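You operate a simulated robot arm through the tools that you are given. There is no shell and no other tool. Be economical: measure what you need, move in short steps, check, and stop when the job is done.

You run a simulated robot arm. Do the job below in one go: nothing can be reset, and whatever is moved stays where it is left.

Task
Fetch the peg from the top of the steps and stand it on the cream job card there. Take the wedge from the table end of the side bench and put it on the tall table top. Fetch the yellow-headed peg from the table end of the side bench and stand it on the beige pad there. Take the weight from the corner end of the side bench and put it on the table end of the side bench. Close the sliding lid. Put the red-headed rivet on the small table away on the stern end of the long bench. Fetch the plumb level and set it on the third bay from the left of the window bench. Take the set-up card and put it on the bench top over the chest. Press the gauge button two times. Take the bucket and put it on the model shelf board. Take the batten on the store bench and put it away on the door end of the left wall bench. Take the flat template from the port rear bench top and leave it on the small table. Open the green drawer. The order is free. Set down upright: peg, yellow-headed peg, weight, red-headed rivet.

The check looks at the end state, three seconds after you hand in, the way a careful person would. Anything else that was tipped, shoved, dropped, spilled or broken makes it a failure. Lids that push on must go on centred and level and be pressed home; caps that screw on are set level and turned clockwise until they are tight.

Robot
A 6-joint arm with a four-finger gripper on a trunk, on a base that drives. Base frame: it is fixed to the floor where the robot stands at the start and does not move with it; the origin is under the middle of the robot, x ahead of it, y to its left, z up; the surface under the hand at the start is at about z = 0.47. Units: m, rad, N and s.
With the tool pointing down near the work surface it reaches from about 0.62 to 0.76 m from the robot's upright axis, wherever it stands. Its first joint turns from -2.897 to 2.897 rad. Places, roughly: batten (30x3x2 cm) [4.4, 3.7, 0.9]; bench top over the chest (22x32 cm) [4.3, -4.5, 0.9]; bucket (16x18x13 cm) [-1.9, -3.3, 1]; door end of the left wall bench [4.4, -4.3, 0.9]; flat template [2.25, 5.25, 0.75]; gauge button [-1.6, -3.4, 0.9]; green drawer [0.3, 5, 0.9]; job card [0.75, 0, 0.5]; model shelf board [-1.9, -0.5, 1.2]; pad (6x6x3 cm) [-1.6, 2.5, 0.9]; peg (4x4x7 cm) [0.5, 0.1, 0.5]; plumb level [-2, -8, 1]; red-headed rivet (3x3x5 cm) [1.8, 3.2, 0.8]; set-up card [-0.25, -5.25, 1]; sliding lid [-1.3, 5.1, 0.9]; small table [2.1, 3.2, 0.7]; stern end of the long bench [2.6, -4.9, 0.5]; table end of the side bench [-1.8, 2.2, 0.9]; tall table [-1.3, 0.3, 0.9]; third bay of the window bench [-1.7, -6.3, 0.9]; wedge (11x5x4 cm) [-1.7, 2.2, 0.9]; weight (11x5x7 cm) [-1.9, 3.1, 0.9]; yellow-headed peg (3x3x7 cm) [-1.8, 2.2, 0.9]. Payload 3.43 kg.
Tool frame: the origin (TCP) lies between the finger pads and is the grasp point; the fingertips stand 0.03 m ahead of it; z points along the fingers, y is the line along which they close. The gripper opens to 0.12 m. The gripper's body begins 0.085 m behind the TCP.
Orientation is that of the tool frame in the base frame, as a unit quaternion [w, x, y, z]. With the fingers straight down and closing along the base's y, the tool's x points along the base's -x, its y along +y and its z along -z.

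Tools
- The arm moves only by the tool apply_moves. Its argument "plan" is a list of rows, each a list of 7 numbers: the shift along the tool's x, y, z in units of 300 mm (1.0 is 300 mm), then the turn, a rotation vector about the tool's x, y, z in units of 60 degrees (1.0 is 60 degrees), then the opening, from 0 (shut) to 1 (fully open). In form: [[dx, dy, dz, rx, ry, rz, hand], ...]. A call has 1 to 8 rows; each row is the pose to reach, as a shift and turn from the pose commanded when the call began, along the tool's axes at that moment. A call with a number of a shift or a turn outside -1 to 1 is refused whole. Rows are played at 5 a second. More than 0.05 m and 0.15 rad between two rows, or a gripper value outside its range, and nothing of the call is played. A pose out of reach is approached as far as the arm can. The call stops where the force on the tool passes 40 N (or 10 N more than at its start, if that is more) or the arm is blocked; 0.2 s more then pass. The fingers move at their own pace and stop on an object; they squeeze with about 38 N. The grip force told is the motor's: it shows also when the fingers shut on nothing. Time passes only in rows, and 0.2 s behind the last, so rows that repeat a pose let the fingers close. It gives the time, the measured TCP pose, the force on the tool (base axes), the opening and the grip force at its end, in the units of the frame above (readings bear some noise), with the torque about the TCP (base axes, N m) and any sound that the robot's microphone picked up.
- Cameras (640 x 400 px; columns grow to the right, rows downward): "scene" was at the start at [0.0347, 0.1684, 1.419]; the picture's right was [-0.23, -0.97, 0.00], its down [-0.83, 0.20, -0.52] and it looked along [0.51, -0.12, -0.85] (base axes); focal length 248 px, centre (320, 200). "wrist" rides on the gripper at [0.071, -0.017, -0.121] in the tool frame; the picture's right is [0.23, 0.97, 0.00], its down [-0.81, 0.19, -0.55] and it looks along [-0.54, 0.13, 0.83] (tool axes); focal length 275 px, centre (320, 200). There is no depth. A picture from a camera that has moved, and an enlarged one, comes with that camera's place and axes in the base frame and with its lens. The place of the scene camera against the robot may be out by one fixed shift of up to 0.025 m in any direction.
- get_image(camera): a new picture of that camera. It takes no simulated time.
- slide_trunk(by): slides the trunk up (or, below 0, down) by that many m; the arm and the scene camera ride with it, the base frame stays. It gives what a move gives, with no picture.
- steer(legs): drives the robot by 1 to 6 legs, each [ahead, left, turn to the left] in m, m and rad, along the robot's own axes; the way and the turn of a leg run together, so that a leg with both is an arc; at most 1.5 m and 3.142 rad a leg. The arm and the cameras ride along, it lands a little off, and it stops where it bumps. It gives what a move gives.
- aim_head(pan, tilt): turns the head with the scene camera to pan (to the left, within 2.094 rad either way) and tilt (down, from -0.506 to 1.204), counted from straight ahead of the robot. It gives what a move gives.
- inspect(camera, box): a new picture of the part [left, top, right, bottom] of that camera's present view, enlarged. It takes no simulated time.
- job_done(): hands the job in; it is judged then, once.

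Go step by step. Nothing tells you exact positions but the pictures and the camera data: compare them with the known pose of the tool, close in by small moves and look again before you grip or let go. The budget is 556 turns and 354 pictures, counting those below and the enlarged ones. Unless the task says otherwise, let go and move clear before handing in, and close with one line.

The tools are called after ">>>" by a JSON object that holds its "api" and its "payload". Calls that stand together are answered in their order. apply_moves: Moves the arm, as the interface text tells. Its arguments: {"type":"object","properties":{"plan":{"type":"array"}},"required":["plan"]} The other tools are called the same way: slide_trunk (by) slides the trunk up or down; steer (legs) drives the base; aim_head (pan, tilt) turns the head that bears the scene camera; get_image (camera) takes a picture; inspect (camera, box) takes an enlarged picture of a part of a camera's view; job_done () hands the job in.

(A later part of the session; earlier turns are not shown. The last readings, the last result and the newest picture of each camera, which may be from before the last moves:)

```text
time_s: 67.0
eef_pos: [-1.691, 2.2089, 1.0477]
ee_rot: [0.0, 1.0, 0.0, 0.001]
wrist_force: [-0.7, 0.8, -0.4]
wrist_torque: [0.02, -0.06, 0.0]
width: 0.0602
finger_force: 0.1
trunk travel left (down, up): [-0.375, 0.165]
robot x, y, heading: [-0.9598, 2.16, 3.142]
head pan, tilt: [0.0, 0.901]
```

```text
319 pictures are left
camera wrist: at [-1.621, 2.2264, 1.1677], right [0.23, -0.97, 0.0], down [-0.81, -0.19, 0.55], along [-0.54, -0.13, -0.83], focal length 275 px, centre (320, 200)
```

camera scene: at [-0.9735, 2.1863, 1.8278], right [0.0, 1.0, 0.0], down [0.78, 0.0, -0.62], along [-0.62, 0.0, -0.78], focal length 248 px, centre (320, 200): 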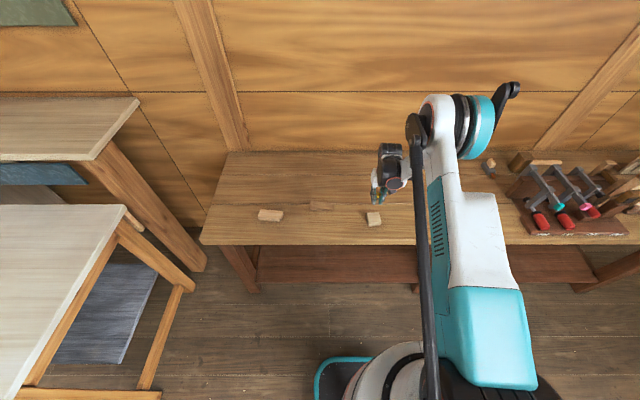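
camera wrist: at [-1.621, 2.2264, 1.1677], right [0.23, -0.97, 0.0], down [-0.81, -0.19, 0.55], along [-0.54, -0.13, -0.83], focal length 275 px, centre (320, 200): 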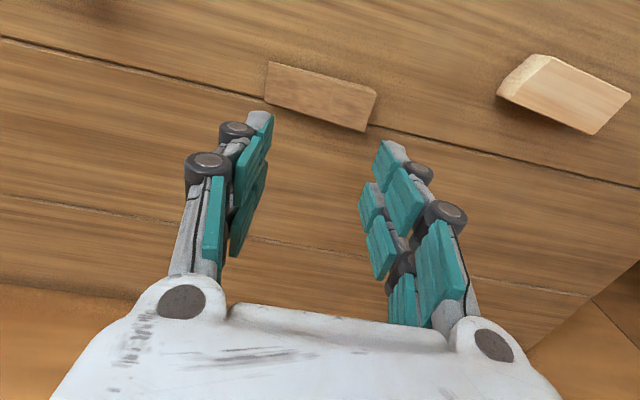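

The wedge spans x -1.67..-1.71 and y 2.156..2.269. I turn the hand 90° to grip it across its width.

>>> {"api": "apply_moves", "payload": {"plan": [[0, 0, 0, 0, 0, 0.136, 0.8], [0, 0, 0, 0, 0, 0.272, 0.8], [0, 0, 0, 0, 0, 0.408, 0.8], [0, 0, 0, 0, 0, 0.544, 0.8], [0, 0, 0, 0, 0, 0.68, 0.8], [0, 0, 0, 0, 0, 0.816, 0.8], [0, 0, 0, 0, 0, 0.952, 0.8]]}}

>>> {"api": "apply_moves", "payload": {"plan": [[0, 0, 0, 0, 0, 0.137, 0.8], [0, 0, 0, 0, 0, 0.274, 0.8], [0, 0, 0, 0, 0, 0.411, 0.8], [0, 0, 0, 0, 0, 0.548, 0.8]]}}

>>> {"api": "get_image", "payload": {"camera": "wrist"}}

```text
time_s: 68.6
eef_pos: [-1.6898, 2.2083, 1.0474]
ee_rot: [0.0, 0.878, -0.479, 0.0]
wrist_force: [-0.1, -0.5, 0.0]
wrist_torque: [0.04, -0.01, -0.01]
width: 0.0961
finger_force: 0.0
trunk travel left (down, up): [-0.375, 0.165]
robot x, y, heading: [-0.9574, 2.1608, 3.141]
head pan, tilt: [0.0, 0.901]
```

```text
time_s: 69.6
eef_pos: [-1.6902, 2.2087, 1.049]
ee_rot: [-0.001, -0.706, 0.708, -0.001]
wrist_force: [0.1, 0.0, 0.2]
wrist_torque: [0.02, -0.03, 0.0]
width: 0.0961
finger_force: 0.1
trunk travel left (down, up): [-0.375, 0.165]
robot x, y, heading: [-0.9597, 2.1569, 3.144]
head pan, tilt: [0.0, 0.901]
```

```text
318 pictures are left
camera wrist: at [-1.6742, 2.1381, 1.1689], right [-0.97, -0.23, 0.0], down [-0.19, 0.81, 0.55], along [-0.13, 0.54, -0.83], focal length 275 px, centre (320, 200)
```

wrist: 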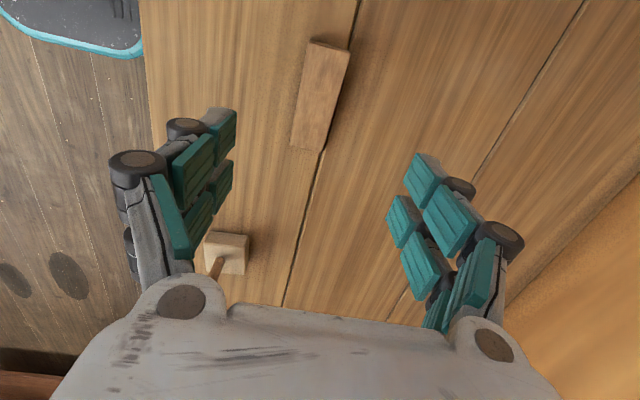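

The hand lines up with the wedge. I descend and grip.

>>> {"api": "apply_moves", "payload": {"plan": [[0.03, 0.005, 0.15, 0, 0, 0, 0.8], [0.03, 0.005, 0.3, 0, 0, 0, 0.8], [0.03, 0.005, 0.45, 0, 0, 0, 0.8], [0.03, 0.005, 0.545, 0, 0, 0, 0.8], [0.03, 0.005, 0.545, 0, 0, 0, 0.2], [0.03, 0.005, 0.545, 0, 0, 0, 0.2], [0.03, 0.005, 0.545, 0, 0, 0, 0.2]]}}

>>> {"api": "get_image", "payload": {"camera": "wrist"}}

```text
time_s: 70.9
eef_pos: [-1.6836, 2.2016, 0.8894]
ee_rot: [0.0, 0.707, -0.707, 0.002]
wrist_force: [14.5, -1.1, 47.5]
wrist_torque: [-0.15, 0.24, 0.04]
width: 0.039
finger_force: 45.2
trunk travel left (down, up): [-0.375, 0.165]
robot x, y, heading: [-0.96, 2.1574, 3.143]
head pan, tilt: [0.0, 0.901]
stopped in row 6: the force on the tool passed its limit at 75 N (the readings are from after the stop); the commanded pose is now the measured one
```

```text
317 pictures are left
camera wrist: at [-1.6683, 2.1309, 1.0097], right [-0.97, -0.23, 0.0], down [-0.19, 0.81, 0.55], along [-0.12, 0.54, -0.83], focal length 275 px, centre (320, 200)
```

wrist: 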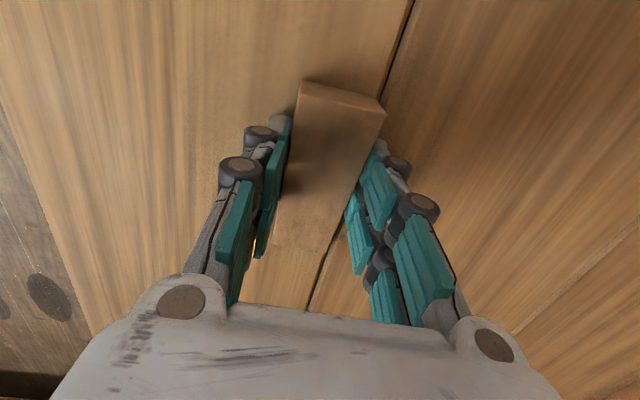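

It is gripped (39 mm), with the hand pressing down on the bench slightly. I lift.

>>> {"api": "apply_moves", "payload": {"plan": [[0, 0, -0.03, 0, 0, 0, 0.2], [0, 0, -0.08, 0, 0, 0, 0.2], [0, 0, -0.2, 0, 0, 0, 0.2], [0, 0, -0.35, 0, 0, 0, 0.2], [0, 0, -0.5, 0, 0, 0, 0.2]]}}

>>> {"api": "get_image", "payload": {"camera": "wrist"}}

```text
time_s: 72.1
eef_pos: [-1.6868, 2.2006, 1.0353]
ee_rot: [-0.002, 0.707, -0.707, 0.001]
wrist_force: [0.6, -0.3, -0.2]
wrist_torque: [-0.01, 0.0, 0.0]
width: 0.0393
finger_force: 37.8
trunk travel left (down, up): [-0.375, 0.165]
robot x, y, heading: [-0.9599, 2.1615, 3.143]
head pan, tilt: [0.0, 0.901]
```

```text
316 pictures are left
camera wrist: at [-1.6711, 2.131, 1.1556], right [-0.97, -0.23, 0.0], down [-0.19, 0.81, 0.55], along [-0.12, 0.54, -0.83], focal length 275 px, centre (320, 200)
```

wrist: 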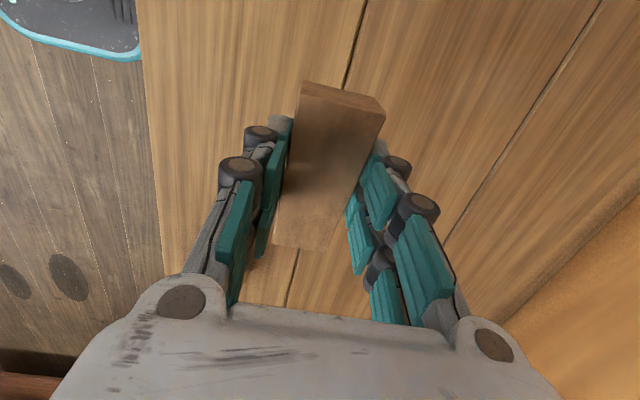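

The wedge is held. I back off and strafe to the free end of the tall table.

>>> {"api": "steer", "payload": {"legs": [[-0.5, 0, 0], [0, 1.2, 0]]}}

>>> {"api": "get_image", "payload": {"camera": "scene"}}

>>> {"api": "get_image", "payload": {"camera": "wrist"}}

```text
time_s: 80.5
eef_pos: [-1.1781, 1.0403, 1.0327]
ee_rot: [-0.001, 0.711, -0.703, 0.001]
wrist_force: [-0.4, 0.0, -0.2]
wrist_torque: [0.02, -0.03, -0.01]
width: 0.0392
finger_force: 38.1
trunk travel left (down, up): [-0.375, 0.165]
robot x, y, heading: [-0.4505, 1.01, -3.132]
head pan, tilt: [0.0, 0.901]
```

```text
315 pictures are left
camera scene: at [-0.5149, 0.7908, 1.7776], right [-0.01, 1.0, 0.0], down [0.78, 0.01, -0.62], along [-0.62, -0.01, -0.78], focal length 248 px, centre (320, 200)
```

scene: 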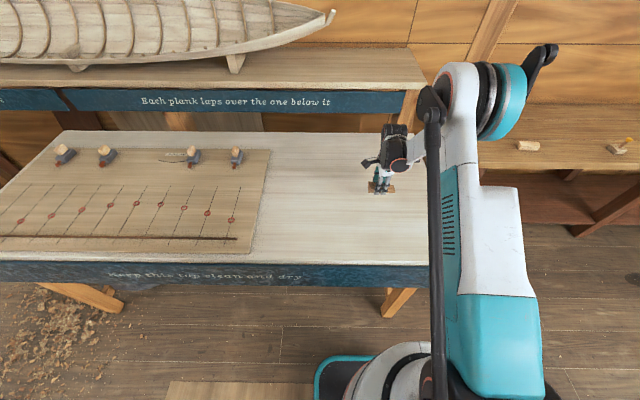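

```text
314 pictures are left
camera wrist: at [-1.1609, 0.971, 1.1546], right [-0.97, -0.24, 0.0], down [-0.2, 0.81, 0.55], along [-0.13, 0.54, -0.83], focal length 275 px, centre (320, 200)
```

wrist: 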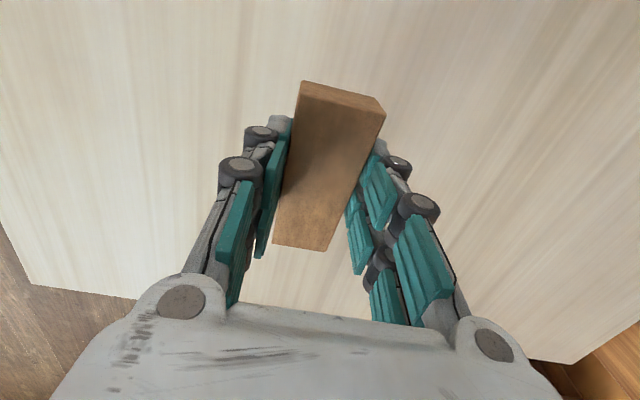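

The wedge is over the free white area. I lower it until it touches.

>>> {"api": "apply_moves", "payload": {"plan": [[0, 0, 0.1, 0, 0, 0, 0.2], [0, 0, 0.18, 0, 0, 0, 0.2], [0, 0, 0.2, 0, 0, 0, 0.2], [0, 0, 0.22, 0, 0, 0, 0.2], [0, 0, 0.24, 0, 0, 0, 0.2]]}}

>>> {"api": "inspect", "payload": {"camera": "scene", "box": [340, 130, 430, 220]}}

```text
time_s: 81.7
eef_pos: [-1.1781, 1.0419, 0.9708]
ee_rot: [0.0, 0.711, -0.703, 0.001]
wrist_force: [4.1, -0.6, 24.1]
wrist_torque: [-0.09, -0.1, 0.02]
width: 0.0389
finger_force: 38.4
trunk travel left (down, up): [-0.375, 0.165]
robot x, y, heading: [-0.4526, 1.0045, -3.13]
head pan, tilt: [0.0, 0.901]
stopped in row 5: the force on the tool passed its limit at 54 N (the readings are from after the stop); the commanded pose is now the measured one
```

```text
4.44 times, centred on (385, 175) of scene
camera zoom: at [-0.5116, 0.7909, 1.778], right [-0.01, 1.0, 0.0], down [0.78, 0.01, -0.62], along [-0.62, -0.01, -0.78], focal length 1101 px, centre (31, 311)
```

zoom: 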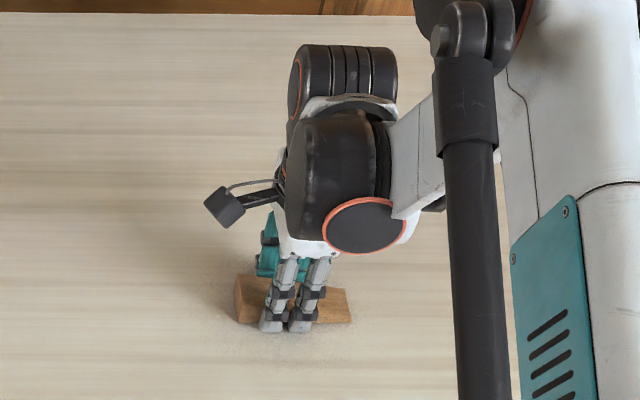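

The wedge is down on the table (top ≈0.94). I release and rise.

>>> {"api": "apply_moves", "payload": {"plan": [[0, 0, -0.007, 0, 0, 0, 0.2], [0, 0, -0.007, 0, 0, 0, 0.6], [0, 0, -0.007, 0, 0, 0, 0.7], [0, 0, -0.1, 0, 0, 0, 0.7], [0, 0, -0.25, 0, 0, 0, 0.7], [0, 0, -0.4, 0, 0, 0, 0.7]]}}

>>> {"api": "get_image", "payload": {"camera": "wrist"}}

```text
time_s: 83.1
eef_pos: [-1.1786, 1.0429, 1.0891]
ee_rot: [-0.001, 0.711, -0.703, 0.0]
wrist_force: [1.5, -0.5, 0.3]
wrist_torque: [-0.01, 0.03, 0.0]
width: 0.0839
finger_force: 0.5
trunk travel left (down, up): [-0.375, 0.165]
robot x, y, heading: [-0.4472, 1.0087, -3.127]
head pan, tilt: [0.0, 0.901]
```

```text
312 pictures are left
camera wrist: at [-1.1608, 0.9716, 1.2091], right [-0.97, -0.24, 0.0], down [-0.2, 0.81, 0.55], along [-0.13, 0.54, -0.83], focal length 275 px, centre (320, 200)
```

wrist: 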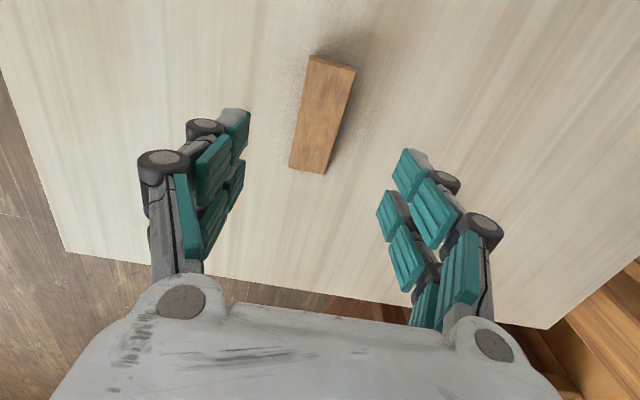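

The wedge rests on the tall table. Next is the weight at the corner end of the side bench: I strafe there and look.

>>> {"api": "slide_trunk", "payload": {"by": 0.1}}

>>> {"api": "steer", "payload": {"legs": [[0, -1.05, 0], [0, -1.0, 0], [0.45, 0, 0]]}}

>>> {"api": "get_image", "payload": {"camera": "wrist"}}

>>> {"api": "get_image", "payload": {"camera": "scene"}}

```text
time_s: 84.5
eef_pos: [-1.1779, 1.0417, 1.1885]
ee_rot: [-0.001, 0.712, -0.703, 0.0]
wrist_force: [-0.5, 0.3, 0.3]
wrist_torque: [0.05, -0.04, 0.02]
width: 0.084
finger_force: 0.0
trunk travel left (down, up): [-0.475, 0.065]
robot x, y, heading: [-0.4494, 1.0077, -3.133]
head pan, tilt: [0.0, 0.901]
```

```text
time_s: 97.0
eef_pos: [-1.653, 3.0936, 1.1871]
ee_rot: [-0.001, 0.711, -0.703, 0.001]
wrist_force: [-0.2, -0.1, 0.2]
wrist_torque: [0.01, -0.05, -0.03]
width: 0.0841
finger_force: 0.1
trunk travel left (down, up): [-0.475, 0.065]
robot x, y, heading: [-0.9221, 3.0591, -3.129]
head pan, tilt: [0.0, 0.901]
```

```text
311 pictures are left
camera wrist: at [-1.6377, 3.0227, 1.3077], right [-0.97, -0.24, 0.0], down [-0.2, 0.81, 0.55], along [-0.13, 0.54, -0.83], focal length 275 px, centre (320, 200)
```

wrist: 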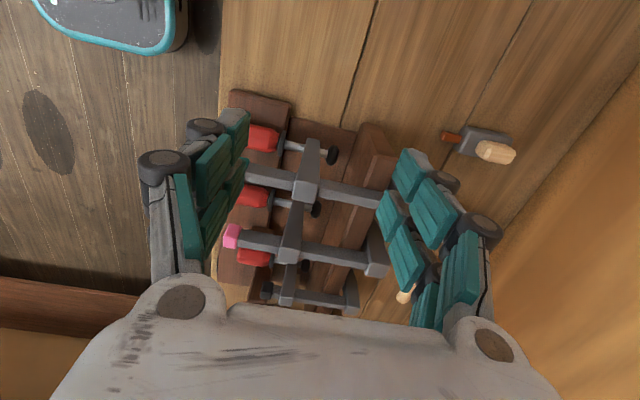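

```text
310 pictures are left
camera scene: at [-0.9913, 2.8417, 1.8776], right [-0.01, 1.0, 0.0], down [0.78, 0.01, -0.62], along [-0.62, -0.01, -0.78], focal length 248 px, centre (320, 200)
```

scene: 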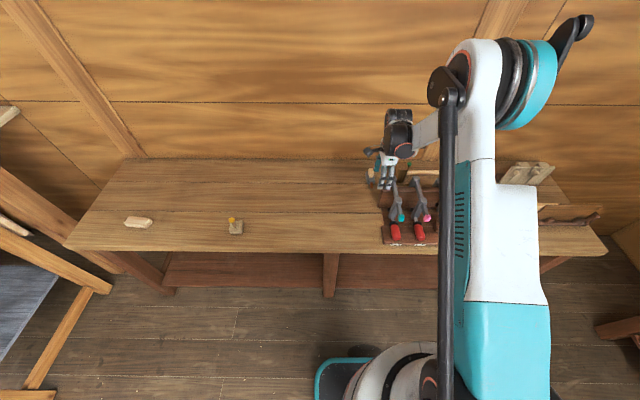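

The weight's long axis runs along x near (-1.94, 3.13), so I turn the hand back to close along y.

>>> {"api": "apply_moves", "payload": {"plan": [[0, 0, 0, 0, 0, -0.136, 0.7], [0, 0, 0, 0, 0, -0.272, 0.7], [0, 0, 0, 0, 0, -0.408, 0.7], [0, 0, 0, 0, 0, -0.544, 0.7], [0, 0, 0, 0, 0, -0.68, 0.7], [0, 0, 0, 0, 0, -0.816, 0.7], [0, 0, 0, 0, 0, -0.952, 0.7]]}}

>>> {"api": "apply_moves", "payload": {"plan": [[0, 0, 0, 0, 0, -0.137, 0.7], [0, 0, 0, 0, 0, -0.274, 0.7], [0, 0, 0, 0, 0, -0.411, 0.7], [0, 0, 0, 0, 0, -0.538, 0.7]]}}

>>> {"api": "steer", "payload": {"legs": [[0.19, 0, 0]]}}

>>> {"api": "get_image", "payload": {"camera": "wrist"}}

```text
time_s: 98.6
eef_pos: [-1.6534, 3.0923, 1.189]
ee_rot: [0.0, 0.961, -0.277, 0.001]
wrist_force: [-0.7, 0.2, 0.0]
wrist_torque: [0.0, 0.01, 0.0]
width: 0.0837
finger_force: 0.0
trunk travel left (down, up): [-0.475, 0.065]
robot x, y, heading: [-0.9209, 3.057, -3.124]
head pan, tilt: [0.0, 0.901]
```

```text
time_s: 99.6
eef_pos: [-1.6526, 3.0932, 1.1874]
ee_rot: [0.0, 1.0, 0.002, 0.001]
wrist_force: [0.7, -0.5, -0.6]
wrist_torque: [0.0, -0.01, -0.03]
width: 0.084
finger_force: 0.1
trunk travel left (down, up): [-0.475, 0.065]
robot x, y, heading: [-0.9246, 3.0579, -3.131]
head pan, tilt: [0.0, 0.901]
```

```text
time_s: 101.2
eef_pos: [-1.8458, 3.0947, 1.1867]
ee_rot: [0.0, 1.0, -0.001, 0.001]
wrist_force: [-0.8, 0.1, -1.4]
wrist_torque: [0.01, -0.06, 0.02]
width: 0.0838
finger_force: 0.2
trunk travel left (down, up): [-0.475, 0.065]
robot x, y, heading: [-1.1154, 3.0585, -3.136]
head pan, tilt: [0.0, 0.901]
```

```text
309 pictures are left
camera wrist: at [-1.7748, 3.1124, 1.3074], right [0.23, -0.97, 0.0], down [-0.81, -0.19, 0.55], along [-0.54, -0.12, -0.83], focal length 275 px, centre (320, 200)
```

wrist: 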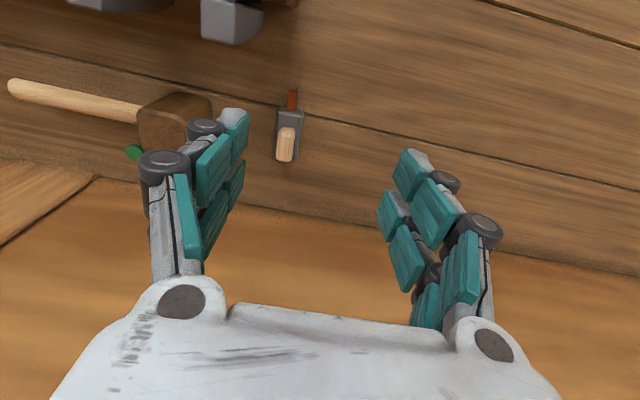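

The weight is at (-1.93, 3.127) and the mallet stays 10 cm to its side. I advance, lower the trunk and align.

>>> {"api": "steer", "payload": {"legs": [[0.085, 0, 0]]}}

>>> {"api": "apply_moves", "payload": {"plan": [[0, -0.06, 0, 0, 0, 0, 0.65], [0, -0.11, 0, 0, 0, 0, 0.65]]}}

>>> {"api": "slide_trunk", "payload": {"by": -0.15}}

>>> {"api": "get_image", "payload": {"camera": "wrist"}}

```text
time_s: 102.2
eef_pos: [-1.9285, 3.0955, 1.1853]
ee_rot: [0.0, 1.0, -0.002, 0.002]
wrist_force: [-0.3, -0.4, -0.1]
wrist_torque: [0.02, -0.08, -0.01]
width: 0.084
finger_force: 0.0
trunk travel left (down, up): [-0.475, 0.065]
robot x, y, heading: [-1.1968, 3.0566, -3.137]
head pan, tilt: [0.0, 0.901]
```

```text
time_s: 102.8
eef_pos: [-1.9281, 3.1276, 1.1887]
ee_rot: [-0.001, 1.0, -0.003, 0.001]
wrist_force: [0.2, 0.3, 0.6]
wrist_torque: [0.01, 0.01, -0.02]
width: 0.0779
finger_force: 0.1
trunk travel left (down, up): [-0.475, 0.065]
robot x, y, heading: [-1.1945, 3.0554, -3.137]
head pan, tilt: [0.0, 0.901]
```

```text
time_s: 104.6
eef_pos: [-1.927, 3.1267, 1.0398]
ee_rot: [-0.001, 1.0, -0.003, 0.001]
wrist_force: [-0.5, -0.3, -0.4]
wrist_torque: [0.0, -0.03, 0.02]
width: 0.0781
finger_force: 0.0
trunk travel left (down, up): [-0.325, 0.215]
robot x, y, heading: [-1.1951, 3.0581, -3.137]
head pan, tilt: [0.0, 0.901]
```

```text
308 pictures are left
camera wrist: at [-1.8567, 3.1453, 1.1587], right [0.22, -0.97, 0.0], down [-0.81, -0.19, 0.55], along [-0.54, -0.12, -0.83], focal length 275 px, centre (320, 200)
```

wrist: 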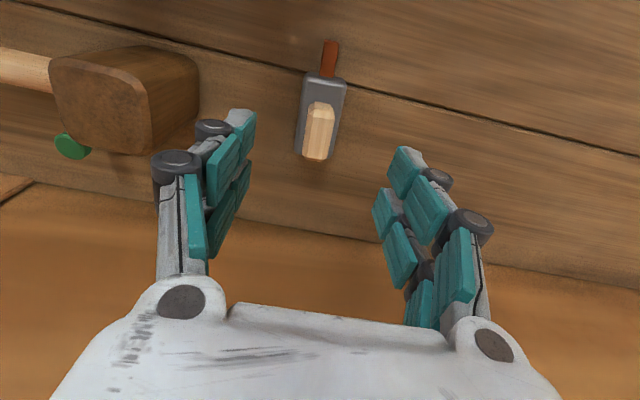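

The weight is centred between the fingers. I descend and grip its body.

>>> {"api": "apply_moves", "payload": {"plan": [[-0.035, 0, 0.12, 0, 0, 0, 0.65], [-0.035, 0, 0.24, 0, 0, 0, 0.65], [-0.035, 0, 0.36, 0, 0, 0, 0.65], [-0.035, 0, 0.47, 0, 0, 0, 0.65], [-0.035, 0, 0.47, 0, 0, 0, 0.2], [-0.035, 0, 0.47, 0, 0, 0, 0.2], [-0.035, 0, 0.47, 0, 0, 0, 0.2]]}}

>>> {"api": "get_image", "payload": {"camera": "wrist"}}

```text
time_s: 106.2
eef_pos: [-1.9367, 3.129, 0.8965]
ee_rot: [0.0, 1.0, -0.003, 0.002]
wrist_force: [0.3, -0.6, -0.5]
wrist_torque: [-0.01, 0.08, 0.05]
width: 0.0416
finger_force: 38.0
trunk travel left (down, up): [-0.325, 0.215]
robot x, y, heading: [-1.1963, 3.0541, -3.138]
head pan, tilt: [0.0, 0.901]
```

```text
307 pictures are left
camera wrist: at [-1.8663, 3.1472, 1.0153], right [0.22, -0.97, 0.0], down [-0.81, -0.19, 0.55], along [-0.54, -0.12, -0.83], focal length 275 px, centre (320, 200)
```

wrist: 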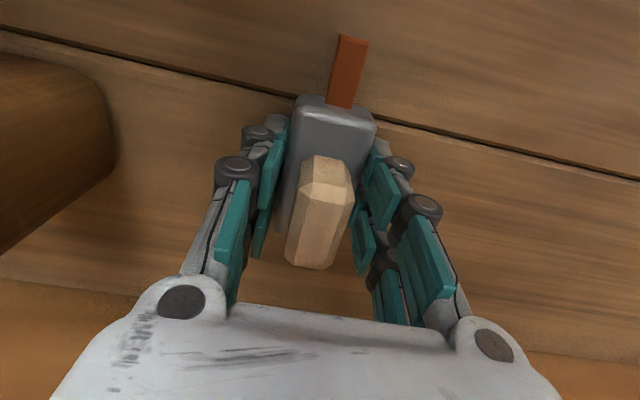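

The weight is gripped. I lift it and carry it to the table end.

>>> {"api": "apply_moves", "payload": {"plan": [[0, 0, -0.12, 0, 0, 0, 0.2], [0, 0, -0.26, 0, 0, 0, 0.2], [0, 0, -0.4, 0, 0, 0, 0.2], [0, 0, -0.53, 0, 0, 0, 0.2]]}}

>>> {"api": "steer", "payload": {"legs": [[-0.19, 0, 0], [0, 0.93, 0]]}}

>>> {"api": "get_image", "payload": {"camera": "wrist"}}

>>> {"api": "get_image", "payload": {"camera": "scene"}}

```text
time_s: 107.2
eef_pos: [-1.94, 3.1293, 1.0571]
ee_rot: [0.0, 1.0, -0.003, 0.001]
wrist_force: [-0.7, -0.2, -5.9]
wrist_torque: [0.03, 0.02, 0.02]
width: 0.0418
finger_force: 37.7
trunk travel left (down, up): [-0.325, 0.215]
robot x, y, heading: [-1.1979, 3.0545, -3.139]
head pan, tilt: [0.0, 0.901]
```

```text
time_s: 113.2
eef_pos: [-1.7625, 2.215, 1.0561]
ee_rot: [0.001, 1.0, -0.011, 0.001]
wrist_force: [-0.5, -0.3, -7.2]
wrist_torque: [0.01, -0.01, 0.04]
width: 0.0416
finger_force: 37.6
trunk travel left (down, up): [-0.325, 0.215]
robot x, y, heading: [-1.0199, 2.1313, 3.132]
head pan, tilt: [0.0, 0.901]
```

```text
306 pictures are left
camera wrist: at [-1.691, 2.2319, 1.1766], right [0.21, -0.98, 0.0], down [-0.82, -0.18, 0.55], along [-0.54, -0.12, -0.83], focal length 275 px, centre (320, 200)
```

wrist: 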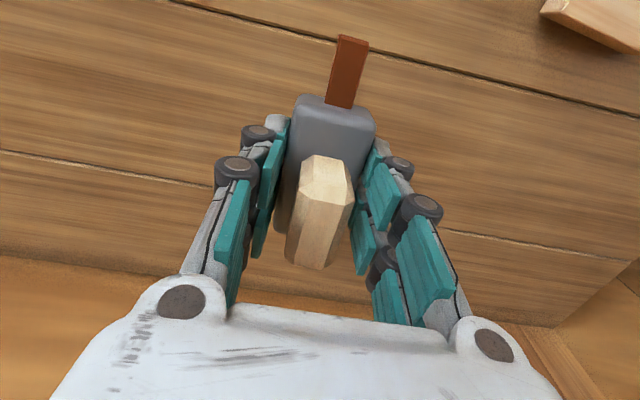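

```text
305 pictures are left
camera scene: at [-1.0912, 1.9167, 1.7275], right [0.01, 1.0, 0.0], down [0.78, -0.01, -0.62], along [-0.62, 0.01, -0.78], focal length 248 px, centre (320, 200)
```

scene: 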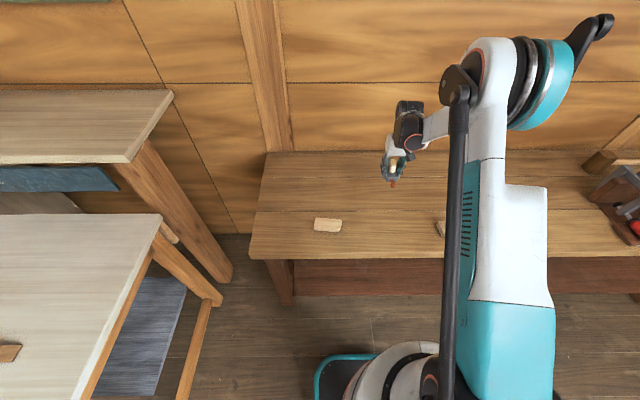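

It hangs over a clear spot at the table end. I lower it to just above the touch height, then in small steps.

>>> {"api": "apply_moves", "payload": {"plan": [[0, 0, 0.15, 0, 0, 0, 0.2], [0, 0, 0.3, 0, 0, 0, 0.2], [0, 0, 0.45, 0, 0, 0, 0.2], [0, 0, 0.51, 0, 0, 0, 0.2], [0, 0, 0.525, 0, 0, 0, 0.2], [0, 0, 0.535, 0, 0, 0, 0.2], [0, 0, 0.535, 0, 0, 0, 0.2]]}}

```text
time_s: 114.8
eef_pos: [-1.7612, 2.2145, 0.8967]
ee_rot: [0.0, 1.0, -0.01, 0.001]
wrist_force: [-0.8, 0.2, -8.1]
wrist_torque: [0.01, -0.01, 0.0]
width: 0.0418
finger_force: 38.1
trunk travel left (down, up): [-0.325, 0.215]
robot x, y, heading: [-1.0202, 2.1312, 3.129]
head pan, tilt: [0.0, 0.901]
```

>>> {"api": "apply_moves", "payload": {"plan": [[0, 0, 0.007, 0, 0, 0, 0.2], [0, 0, 0.007, 0, 0, 0, 0.2]]}}

>>> {"api": "apply_moves", "payload": {"plan": [[0, 0, 0.007, 0, 0, 0, 0.2], [0, 0, 0.007, 0, 0, 0, 0.2]]}}

```text
time_s: 115.3
eef_pos: [-1.7609, 2.2138, 0.8965]
ee_rot: [0.0, 1.0, -0.011, 0.001]
wrist_force: [-4.0, -0.5, 4.0]
wrist_torque: [0.07, -0.23, 0.03]
width: 0.0415
finger_force: 38.2
trunk travel left (down, up): [-0.325, 0.215]
robot x, y, heading: [-1.0179, 2.1307, 3.131]
head pan, tilt: [0.0, 0.901]
```

```text
time_s: 116.0
eef_pos: [-1.7596, 2.2154, 0.8926]
ee_rot: [0.001, 1.0, -0.011, 0.0]
wrist_force: [-8.8, 0.6, 26.2]
wrist_torque: [0.01, 0.31, 0.11]
width: 0.0419
finger_force: 37.7
trunk travel left (down, up): [-0.325, 0.215]
robot x, y, heading: [-1.0218, 2.1339, 3.13]
head pan, tilt: [0.0, 0.901]
```

The weight is down. I release it and rise.

>>> {"api": "apply_moves", "payload": {"plan": [[0, 0, -0.008, 0, 0, 0, 0.2], [0, 0, -0.008, 0, 0, 0, 0.55], [0, 0, -0.008, 0, 0, 0, 0.65], [0, 0, -0.12, 0, 0, 0, 0.65], [0, 0, -0.28, 0, 0, 0, 0.65], [0, 0, -0.44, 0, 0, 0, 0.65]]}}

>>> {"api": "get_image", "payload": {"camera": "wrist"}}

```text
time_s: 117.3
eef_pos: [-1.7614, 2.2163, 1.0252]
ee_rot: [0.0, 1.0, -0.01, 0.001]
wrist_force: [-0.5, 0.6, -0.5]
wrist_torque: [0.02, 0.03, 0.01]
width: 0.078
finger_force: 0.0
trunk travel left (down, up): [-0.325, 0.215]
robot x, y, heading: [-1.0224, 2.1338, 3.133]
head pan, tilt: [0.0, 0.901]
```

```text
304 pictures are left
camera wrist: at [-1.6904, 2.2328, 1.1457], right [0.21, -0.98, 0.0], down [-0.82, -0.18, 0.55], along [-0.54, -0.12, -0.83], focal length 275 px, centre (320, 200)
```

wrist: 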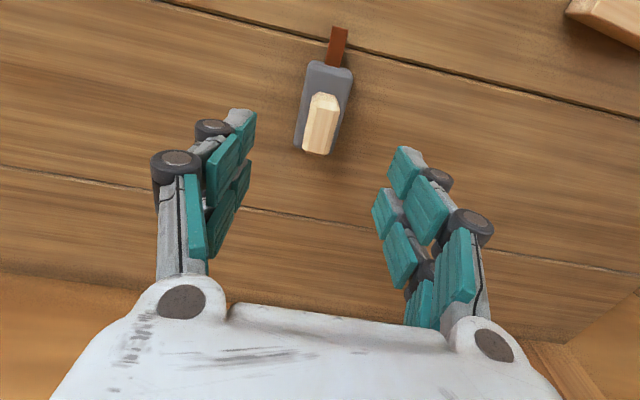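

The weight stands at the table end. Next come the sliding lid and green drawer on the bench at y≈5: I drive there and look.

>>> {"api": "steer", "payload": {"legs": [[-0.45, 0, 0], [0, 0, -1.56], [1.3, 0, 0]]}}

>>> {"api": "aim_head", "payload": {"pan": 0.0, "tilt": 0.55}}

>>> {"api": "get_image", "payload": {"camera": "scene"}}

```text
time_s: 129.7
eef_pos: [-0.5699, 4.136, 1.024]
ee_rot: [0.001, 0.713, -0.701, 0.0]
wrist_force: [0.4, 0.5, 0.2]
wrist_torque: [0.0, 0.0, -0.02]
width: 0.078
finger_force: 0.0
trunk travel left (down, up): [-0.325, 0.215]
robot x, y, heading: [-0.626, 3.3906, 1.6]
head pan, tilt: [0.0, 0.901]
```

```text
time_s: 130.5
eef_pos: [-0.5706, 4.1359, 1.0241]
ee_rot: [0.0, 0.714, -0.701, 0.0]
wrist_force: [0.0, -0.3, 0.2]
wrist_torque: [0.02, 0.01, 0.01]
width: 0.0779
finger_force: 0.1
trunk travel left (down, up): [-0.325, 0.215]
robot x, y, heading: [-0.6266, 3.3915, 1.595]
head pan, tilt: [0.0, 0.55]
```

```text
303 pictures are left
camera scene: at [-0.8397, 3.4399, 1.7568], right [1.0, 0.03, 0.0], down [0.01, -0.52, -0.85], along [-0.02, 0.85, -0.52], focal length 248 px, centre (320, 200)
```

scene: 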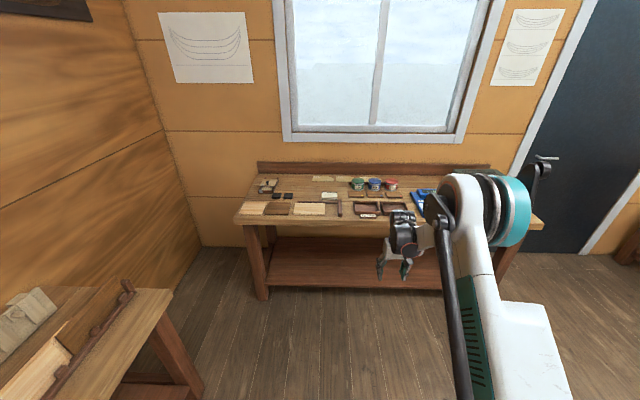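

>>> {"api": "inspect", "payload": {"camera": "scene", "box": [230, 165, 350, 230]}}

>>> {"api": "inspect", "payload": {"camera": "scene", "box": [330, 160, 450, 230]}}

```text
5.33 times, centred on (290, 198) of scene
camera zoom: at [-0.8397, 3.4399, 1.7568], right [1.0, 0.03, 0.0], down [0.01, -0.52, -0.85], along [-0.02, 0.85, -0.52], focal length 1322 px, centre (480, 213)
```

zoom: 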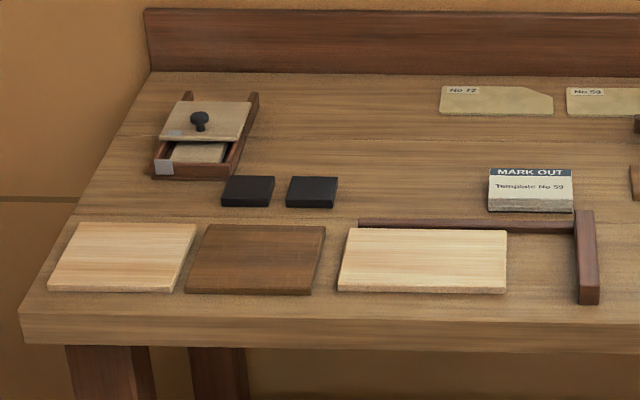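

```text
5.33 times, centred on (390, 195) of scene
camera zoom: at [-0.8397, 3.4399, 1.7568], right [1.0, 0.03, 0.0], down [0.01, -0.52, -0.85], along [-0.02, 0.85, -0.52], focal length 1322 px, centre (-53, 227)
```

zoom: 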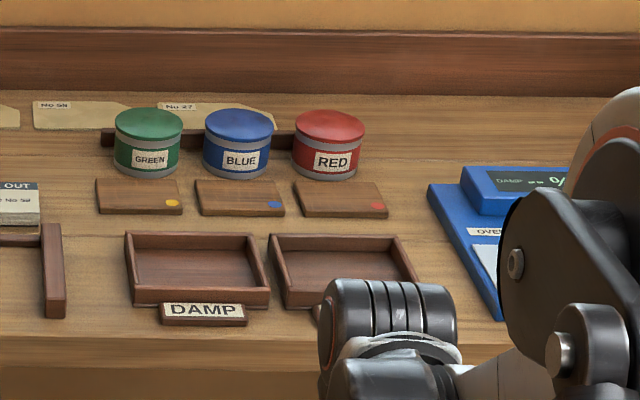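

The box with the sliding lid and dark knob is near (-1.27, 5.04), with the lid slid back. I raise the trunk a bit and drive up, staying clear of the side bench.

>>> {"api": "slide_trunk", "payload": {"by": 0.1}}

>>> {"api": "steer", "payload": {"legs": [[0, 0.38, 0], [0.93, 0, -0.02]]}}

>>> {"api": "aim_head", "payload": {"pan": 0.3, "tilt": 0.8}}

>>> {"api": "get_image", "payload": {"camera": "scene"}}

>>> {"api": "get_image", "payload": {"camera": "wrist"}}

```text
time_s: 131.9
eef_pos: [-0.5714, 4.1363, 1.1249]
ee_rot: [0.0, 0.713, -0.701, 0.001]
wrist_force: [0.0, 0.2, 0.1]
wrist_torque: [-0.01, -0.03, -0.02]
width: 0.0781
finger_force: 0.0
trunk travel left (down, up): [-0.425, 0.115]
robot x, y, heading: [-0.626, 3.391, 1.599]
head pan, tilt: [0.0, 0.55]
```

```text
time_s: 138.8
eef_pos: [-0.9635, 5.0552, 1.1241]
ee_rot: [-0.001, -0.706, 0.708, -0.001]
wrist_force: [0.5, 0.2, -0.3]
wrist_torque: [0.01, 0.0, -0.01]
width: 0.0779
finger_force: 0.1
trunk travel left (down, up): [-0.425, 0.115]
robot x, y, heading: [-1.0357, 4.3118, 1.579]
head pan, tilt: [0.0, 0.55]
```

```text
time_s: 139.6
eef_pos: [-0.964, 5.0536, 1.1246]
ee_rot: [0.0, -0.706, 0.708, -0.001]
wrist_force: [0.2, -0.2, -0.2]
wrist_torque: [0.01, 0.02, -0.01]
width: 0.0781
finger_force: 0.1
trunk travel left (down, up): [-0.425, 0.115]
robot x, y, heading: [-1.0364, 4.3111, 1.585]
head pan, tilt: [0.3, 0.799]
```

```text
300 pictures are left
camera scene: at [-1.2697, 4.3502, 1.8356], right [0.95, 0.3, 0.0], down [0.22, -0.68, -0.7], along [-0.21, 0.66, -0.72], focal length 248 px, centre (320, 200)
```

scene: 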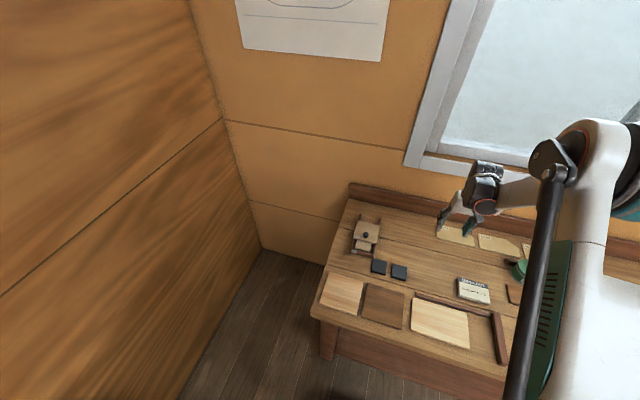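

```text
299 pictures are left
camera wrist: at [-0.9475, 4.9839, 1.245], right [-0.97, -0.23, 0.0], down [-0.19, 0.81, 0.55], along [-0.13, 0.54, -0.83], focal length 275 px, centre (320, 200)
```

wrist: 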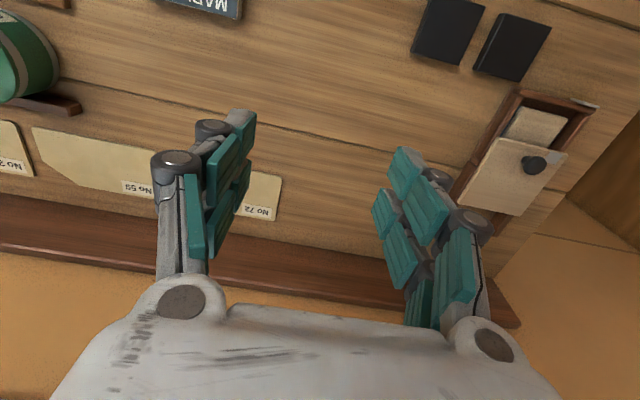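

The knob is at about (-1.265, 5.077), and the lid must slide about 5.5 cm toward me. I move closer and set the closed fingers behind the knob.

>>> {"api": "steer", "payload": {"legs": [[0.0, 0.12, 0], [0.08, 0, 0]]}}

>>> {"api": "apply_moves", "payload": {"plan": [[0, 0.12, 0, 0, 0, 0, 0.3], [0, 0.25, 0, 0, 0, 0, 0.0], [0, 0.37, 0, 0, 0, 0, 0.0], [0, 0.5, 0.1, 0, 0, 0, 0.0], [0, 0.5, 0.2, 0, 0, 0, 0.0]]}}

>>> {"api": "get_image", "payload": {"camera": "wrist"}}

```text
time_s: 141.5
eef_pos: [-1.0828, 5.1335, 1.1241]
ee_rot: [-0.001, -0.707, 0.707, -0.001]
wrist_force: [0.3, 0.5, 0.0]
wrist_torque: [-0.08, 0.06, -0.01]
width: 0.0779
finger_force: 0.0
trunk travel left (down, up): [-0.425, 0.115]
robot x, y, heading: [-1.1527, 4.3895, 1.581]
head pan, tilt: [0.3, 0.799]
```

```text
time_s: 142.7
eef_pos: [-1.2337, 5.132, 1.0657]
ee_rot: [0.0, -0.707, 0.708, 0.0]
wrist_force: [0.1, -0.4, 1.0]
wrist_torque: [0.03, 0.0, -0.01]
width: 0.0002
finger_force: 34.0
trunk travel left (down, up): [-0.425, 0.115]
robot x, y, heading: [-1.1578, 4.3883, 1.583]
head pan, tilt: [0.3, 0.799]
```

```text
298 pictures are left
camera wrist: at [-1.2173, 5.0622, 1.1859], right [-0.97, -0.23, 0.0], down [-0.19, 0.81, 0.55], along [-0.13, 0.54, -0.83], focal length 275 px, centre (320, 200)
```

wrist: 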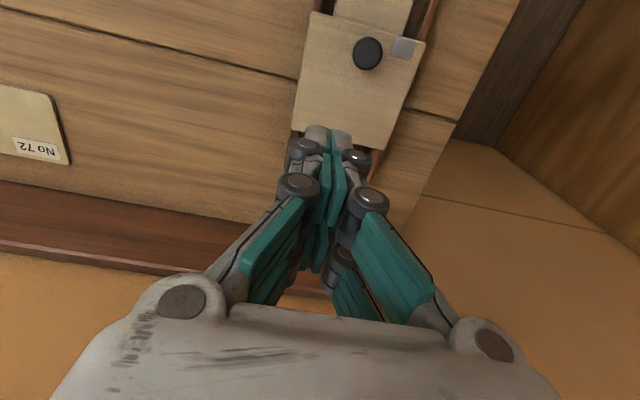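

The knob top is at (-1.266, 5.079, 0.910). I lower in behind it.

>>> {"api": "slide_trunk", "payload": {"by": -0.08}}

>>> {"api": "apply_moves", "payload": {"plan": [[0.0, 0.107, 0.0, 0, 0, 0, 0.0], [0.0, 0.107, 0.1, 0, 0, 0, 0.0], [0.0, 0.107, 0.195, 0, 0, 0, 0.0]]}}

>>> {"api": "get_image", "payload": {"camera": "wrist"}}

>>> {"api": "inspect", "payload": {"camera": "scene", "box": [320, 170, 480, 270]}}

```text
time_s: 143.8
eef_pos: [-1.235, 5.1317, 0.9863]
ee_rot: [0.0, -0.706, 0.708, 0.0]
wrist_force: [0.1, 0.1, 0.3]
wrist_torque: [-0.01, 0.01, -0.02]
width: 0.0
finger_force: 33.4
trunk travel left (down, up): [-0.345, 0.195]
robot x, y, heading: [-1.1526, 4.3911, 1.578]
head pan, tilt: [0.3, 0.799]
```

```text
time_s: 144.7
eef_pos: [-1.2667, 5.1349, 0.9272]
ee_rot: [-0.001, -0.706, 0.708, -0.001]
wrist_force: [0.5, 0.5, 0.4]
wrist_torque: [0.0, -0.02, -0.06]
width: 0.0003
finger_force: 33.7
trunk travel left (down, up): [-0.345, 0.195]
robot x, y, heading: [-1.1528, 4.3876, 1.577]
head pan, tilt: [0.3, 0.799]
```

```text
297 pictures are left
camera wrist: at [-1.25, 5.0637, 1.0473], right [-0.97, -0.23, 0.0], down [-0.19, 0.81, 0.55], along [-0.13, 0.54, -0.83], focal length 275 px, centre (320, 200)
```

wrist: 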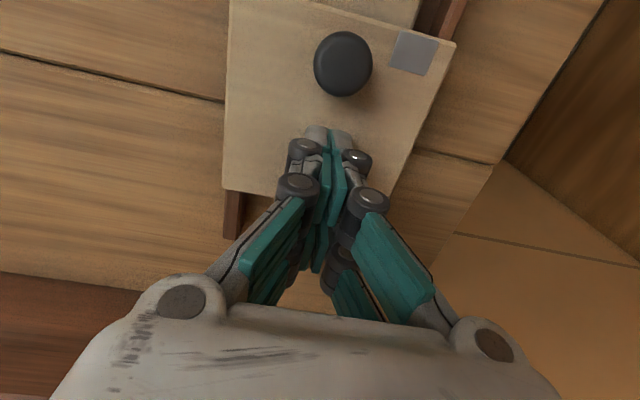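

```text
4.00 times, centred on (400, 220) of scene
camera zoom: at [-1.3901, 4.429, 1.7555], right [0.95, 0.3, 0.0], down [0.22, -0.68, -0.7], along [-0.21, 0.66, -0.72], focal length 991 px, centre (0, 120)
```

zoom: 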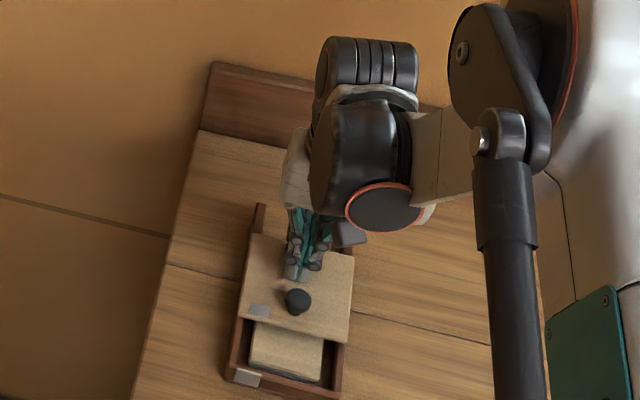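

The fingers sit right behind the knob. I push the lid toward me in small rows.

>>> {"api": "apply_moves", "payload": {"plan": [[0.05, 0, 0, 0, 0, 0, 0], [0.1, 0, 0, 0, 0, 0, 0], [0.14, 0, 0, 0, 0, 0, 0], [0.175, 0, 0, 0, 0, 0, 0], [0.21, 0, 0, 0, 0, 0, 0], [0.24, 0, 0, 0, 0, 0, 0], [0.24, 0, 0, 0, 0, 0, 0]]}}

>>> {"api": "inspect", "payload": {"camera": "scene", "box": [320, 170, 480, 270]}}

```text
time_s: 146.2
eef_pos: [-1.2676, 5.0578, 0.9283]
ee_rot: [0.0, -0.707, 0.708, -0.001]
wrist_force: [0.3, -0.4, -0.5]
wrist_torque: [0.0, -0.01, -0.02]
width: 0.0005
finger_force: 33.5
trunk travel left (down, up): [-0.345, 0.195]
robot x, y, heading: [-1.1526, 4.3888, 1.579]
head pan, tilt: [0.3, 0.799]
```

```text
4.00 times, centred on (400, 220) of scene
camera zoom: at [-1.3902, 4.4285, 1.7555], right [0.95, 0.3, 0.0], down [0.22, -0.68, -0.7], along [-0.21, 0.66, -0.72], focal length 991 px, centre (0, 120)
```

zoom: 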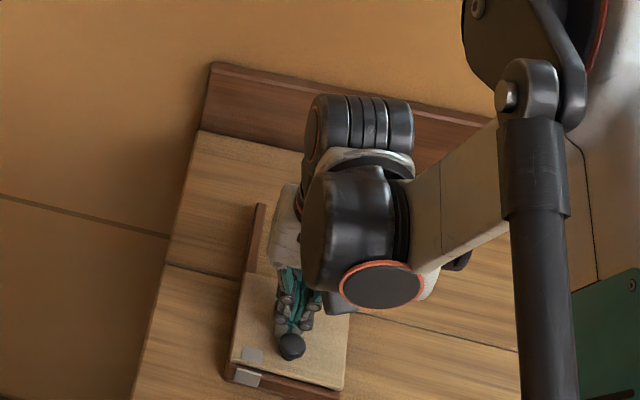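

Nearly home. I keep pushing gently until it stops.

>>> {"api": "apply_moves", "payload": {"plan": [[0.015, 0, 0, 0, 0, 0, 0], [0.03, 0, 0, 0, 0, 0, 0], [0.03, 0, 0, 0, 0, 0, 0]]}}

>>> {"api": "inspect", "payload": {"camera": "scene", "box": [360, 220, 440, 280]}}

```text
time_s: 147.1
eef_pos: [-1.2686, 5.0505, 0.9276]
ee_rot: [0.0, -0.706, 0.708, -0.001]
wrist_force: [-0.9, 19.7, 8.2]
wrist_torque: [0.12, -0.01, 0.03]
width: 0.0002
finger_force: 33.1
trunk travel left (down, up): [-0.345, 0.195]
robot x, y, heading: [-1.1521, 4.3892, 1.577]
head pan, tilt: [0.3, 0.799]
```

```text
6.67 times, centred on (400, 250) of scene
camera zoom: at [-1.3902, 4.4302, 1.7555], right [0.95, 0.3, 0.0], down [0.22, -0.68, -0.7], along [-0.21, 0.66, -0.72], focal length 1652 px, centre (-213, -133)
```

zoom: 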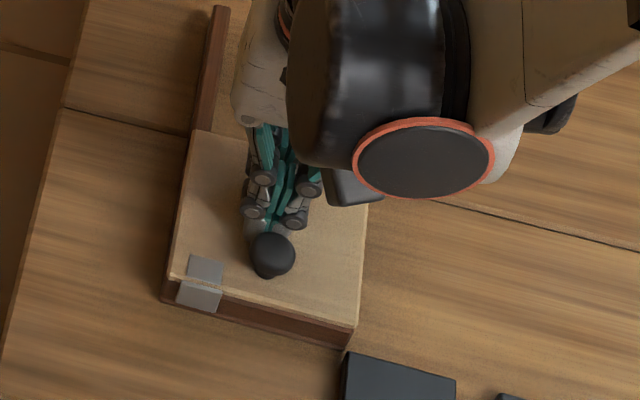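

The lid is home (20 N at the stop, the clasp plates meet). I back off, rise, and check from the wrist.

>>> {"api": "apply_moves", "payload": {"plan": [[-0.04, 0, 0, 0, 0, 0, 0], [-0.06, 0, -0.12, 0, 0, 0, 0], [-0.06, 0, -0.28, 0, 0, 0, 0.2], [-0.06, 0, -0.44, 0, 0, 0, 0.4]]}}

>>> {"api": "get_image", "payload": {"camera": "wrist"}}

>>> {"api": "aim_head", "payload": {"pan": -0.9, "tilt": 0.7}}

>>> {"api": "get_image", "payload": {"camera": "scene"}}

```text
time_s: 148.1
eef_pos: [-1.2648, 5.0655, 1.0638]
ee_rot: [-0.001, -0.707, 0.708, 0.0]
wrist_force: [-0.4, -0.3, -0.2]
wrist_torque: [0.01, -0.02, 0.0]
width: 0.0481
finger_force: 0.0
trunk travel left (down, up): [-0.345, 0.195]
robot x, y, heading: [-1.1532, 4.3902, 1.582]
head pan, tilt: [0.3, 0.799]
```

```text
293 pictures are left
camera wrist: at [-1.249, 4.9957, 1.1823], right [-0.97, -0.23, 0.0], down [-0.19, 0.81, 0.55], along [-0.13, 0.54, -0.83], focal length 275 px, centre (320, 200)
```

wrist: 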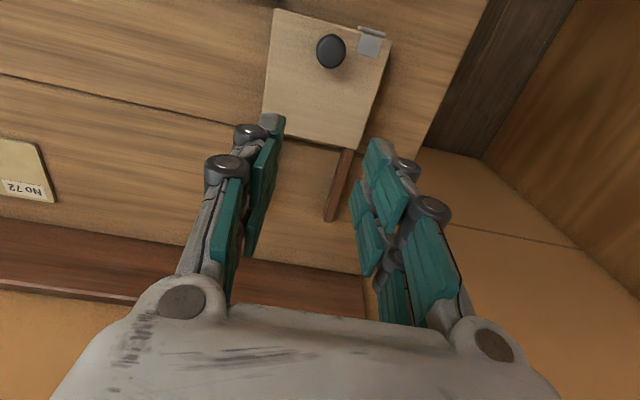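

```text
time_s: 149.4
eef_pos: [-1.2647, 5.0657, 1.0612]
ee_rot: [0.0, -0.706, 0.708, 0.001]
wrist_force: [-0.5, 0.2, 0.1]
wrist_torque: [0.0, 0.01, -0.01]
width: 0.0479
finger_force: 0.1
trunk travel left (down, up): [-0.345, 0.195]
robot x, y, heading: [-1.1521, 4.3892, 1.578]
head pan, tilt: [-0.901, 0.7]
```

```text
292 pictures are left
camera scene: at [-1.2996, 4.4048, 1.7638], right [0.63, -0.78, 0.0], down [-0.5, -0.4, -0.76], along [0.6, 0.48, -0.64], focal length 248 px, centre (320, 200)
```

scene: 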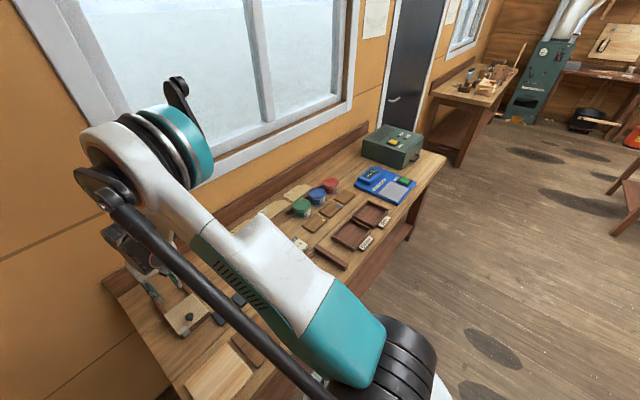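

The lid is closed. The green box stands at the far end of this bench; I zoom in on it.

>>> {"api": "inspect", "payload": {"camera": "scene", "box": [340, 110, 440, 210]}}

```text
4.00 times, centred on (390, 160) of scene
camera zoom: at [-1.2996, 4.4048, 1.7638], right [0.63, -0.78, 0.0], down [-0.5, -0.4, -0.76], along [0.6, 0.48, -0.64], focal length 991 px, centre (40, 360)
```

zoom: 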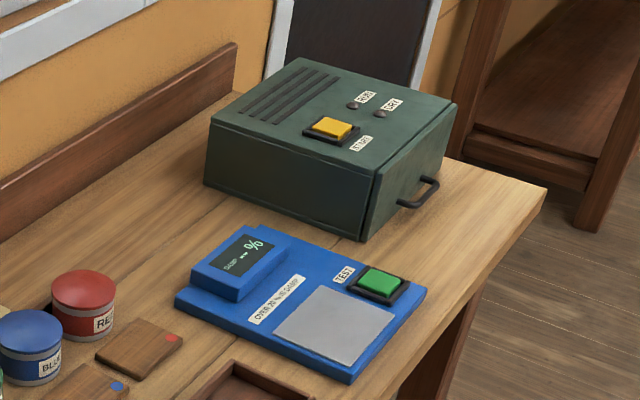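

The green unit faces the room (−y) with a D-handle on its front. I back off, raise the trunk and drive in front of it.

>>> {"api": "slide_trunk", "payload": {"by": 0.15}}

>>> {"api": "steer", "payload": {"legs": [[-0.6, 0, 0], [0, -1.4, 0]]}}

>>> {"api": "aim_head", "payload": {"pan": 0, "tilt": 0.7}}

>>> {"api": "get_image", "payload": {"camera": "scene"}}

```text
time_s: 151.2
eef_pos: [-1.2666, 5.0676, 1.2101]
ee_rot: [-0.001, -0.706, 0.708, 0.0]
wrist_force: [-0.2, 0.2, -0.4]
wrist_torque: [0.0, 0.0, -0.01]
width: 0.0482
finger_force: 0.0
trunk travel left (down, up): [-0.495, 0.045]
robot x, y, heading: [-1.1526, 4.3945, 1.579]
head pan, tilt: [-0.901, 0.7]
```

```text
time_s: 161.0
eef_pos: [0.1248, 4.4777, 1.2122]
ee_rot: [-0.001, -0.699, 0.715, 0.0]
wrist_force: [-0.5, -0.1, 0.1]
wrist_torque: [0.01, 0.01, -0.01]
width: 0.048
finger_force: 0.0
trunk travel left (down, up): [-0.495, 0.045]
robot x, y, heading: [0.2225, 3.7998, 1.557]
head pan, tilt: [-0.901, 0.7]
```

```text
time_s: 162.2
eef_pos: [0.1255, 4.4789, 1.2106]
ee_rot: [-0.001, -0.699, 0.715, -0.001]
wrist_force: [0.2, -0.2, -0.1]
wrist_torque: [0.0, -0.03, -0.03]
width: 0.0478
finger_force: 0.0
trunk travel left (down, up): [-0.495, 0.045]
robot x, y, heading: [0.2223, 3.7966, 1.562]
head pan, tilt: [0.0, 0.7]
```

```text
290 pictures are left
camera scene: at [0.011, 3.8497, 1.9138], right [1.0, -0.01, 0.0], down [-0.01, -0.64, -0.76], along [0.01, 0.76, -0.64], focal length 248 px, centre (320, 200)
```

scene: 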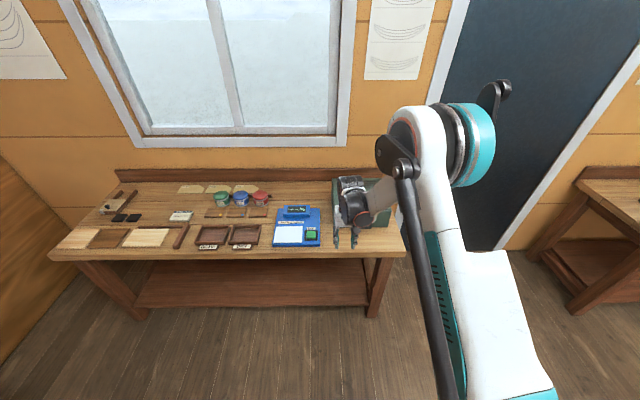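

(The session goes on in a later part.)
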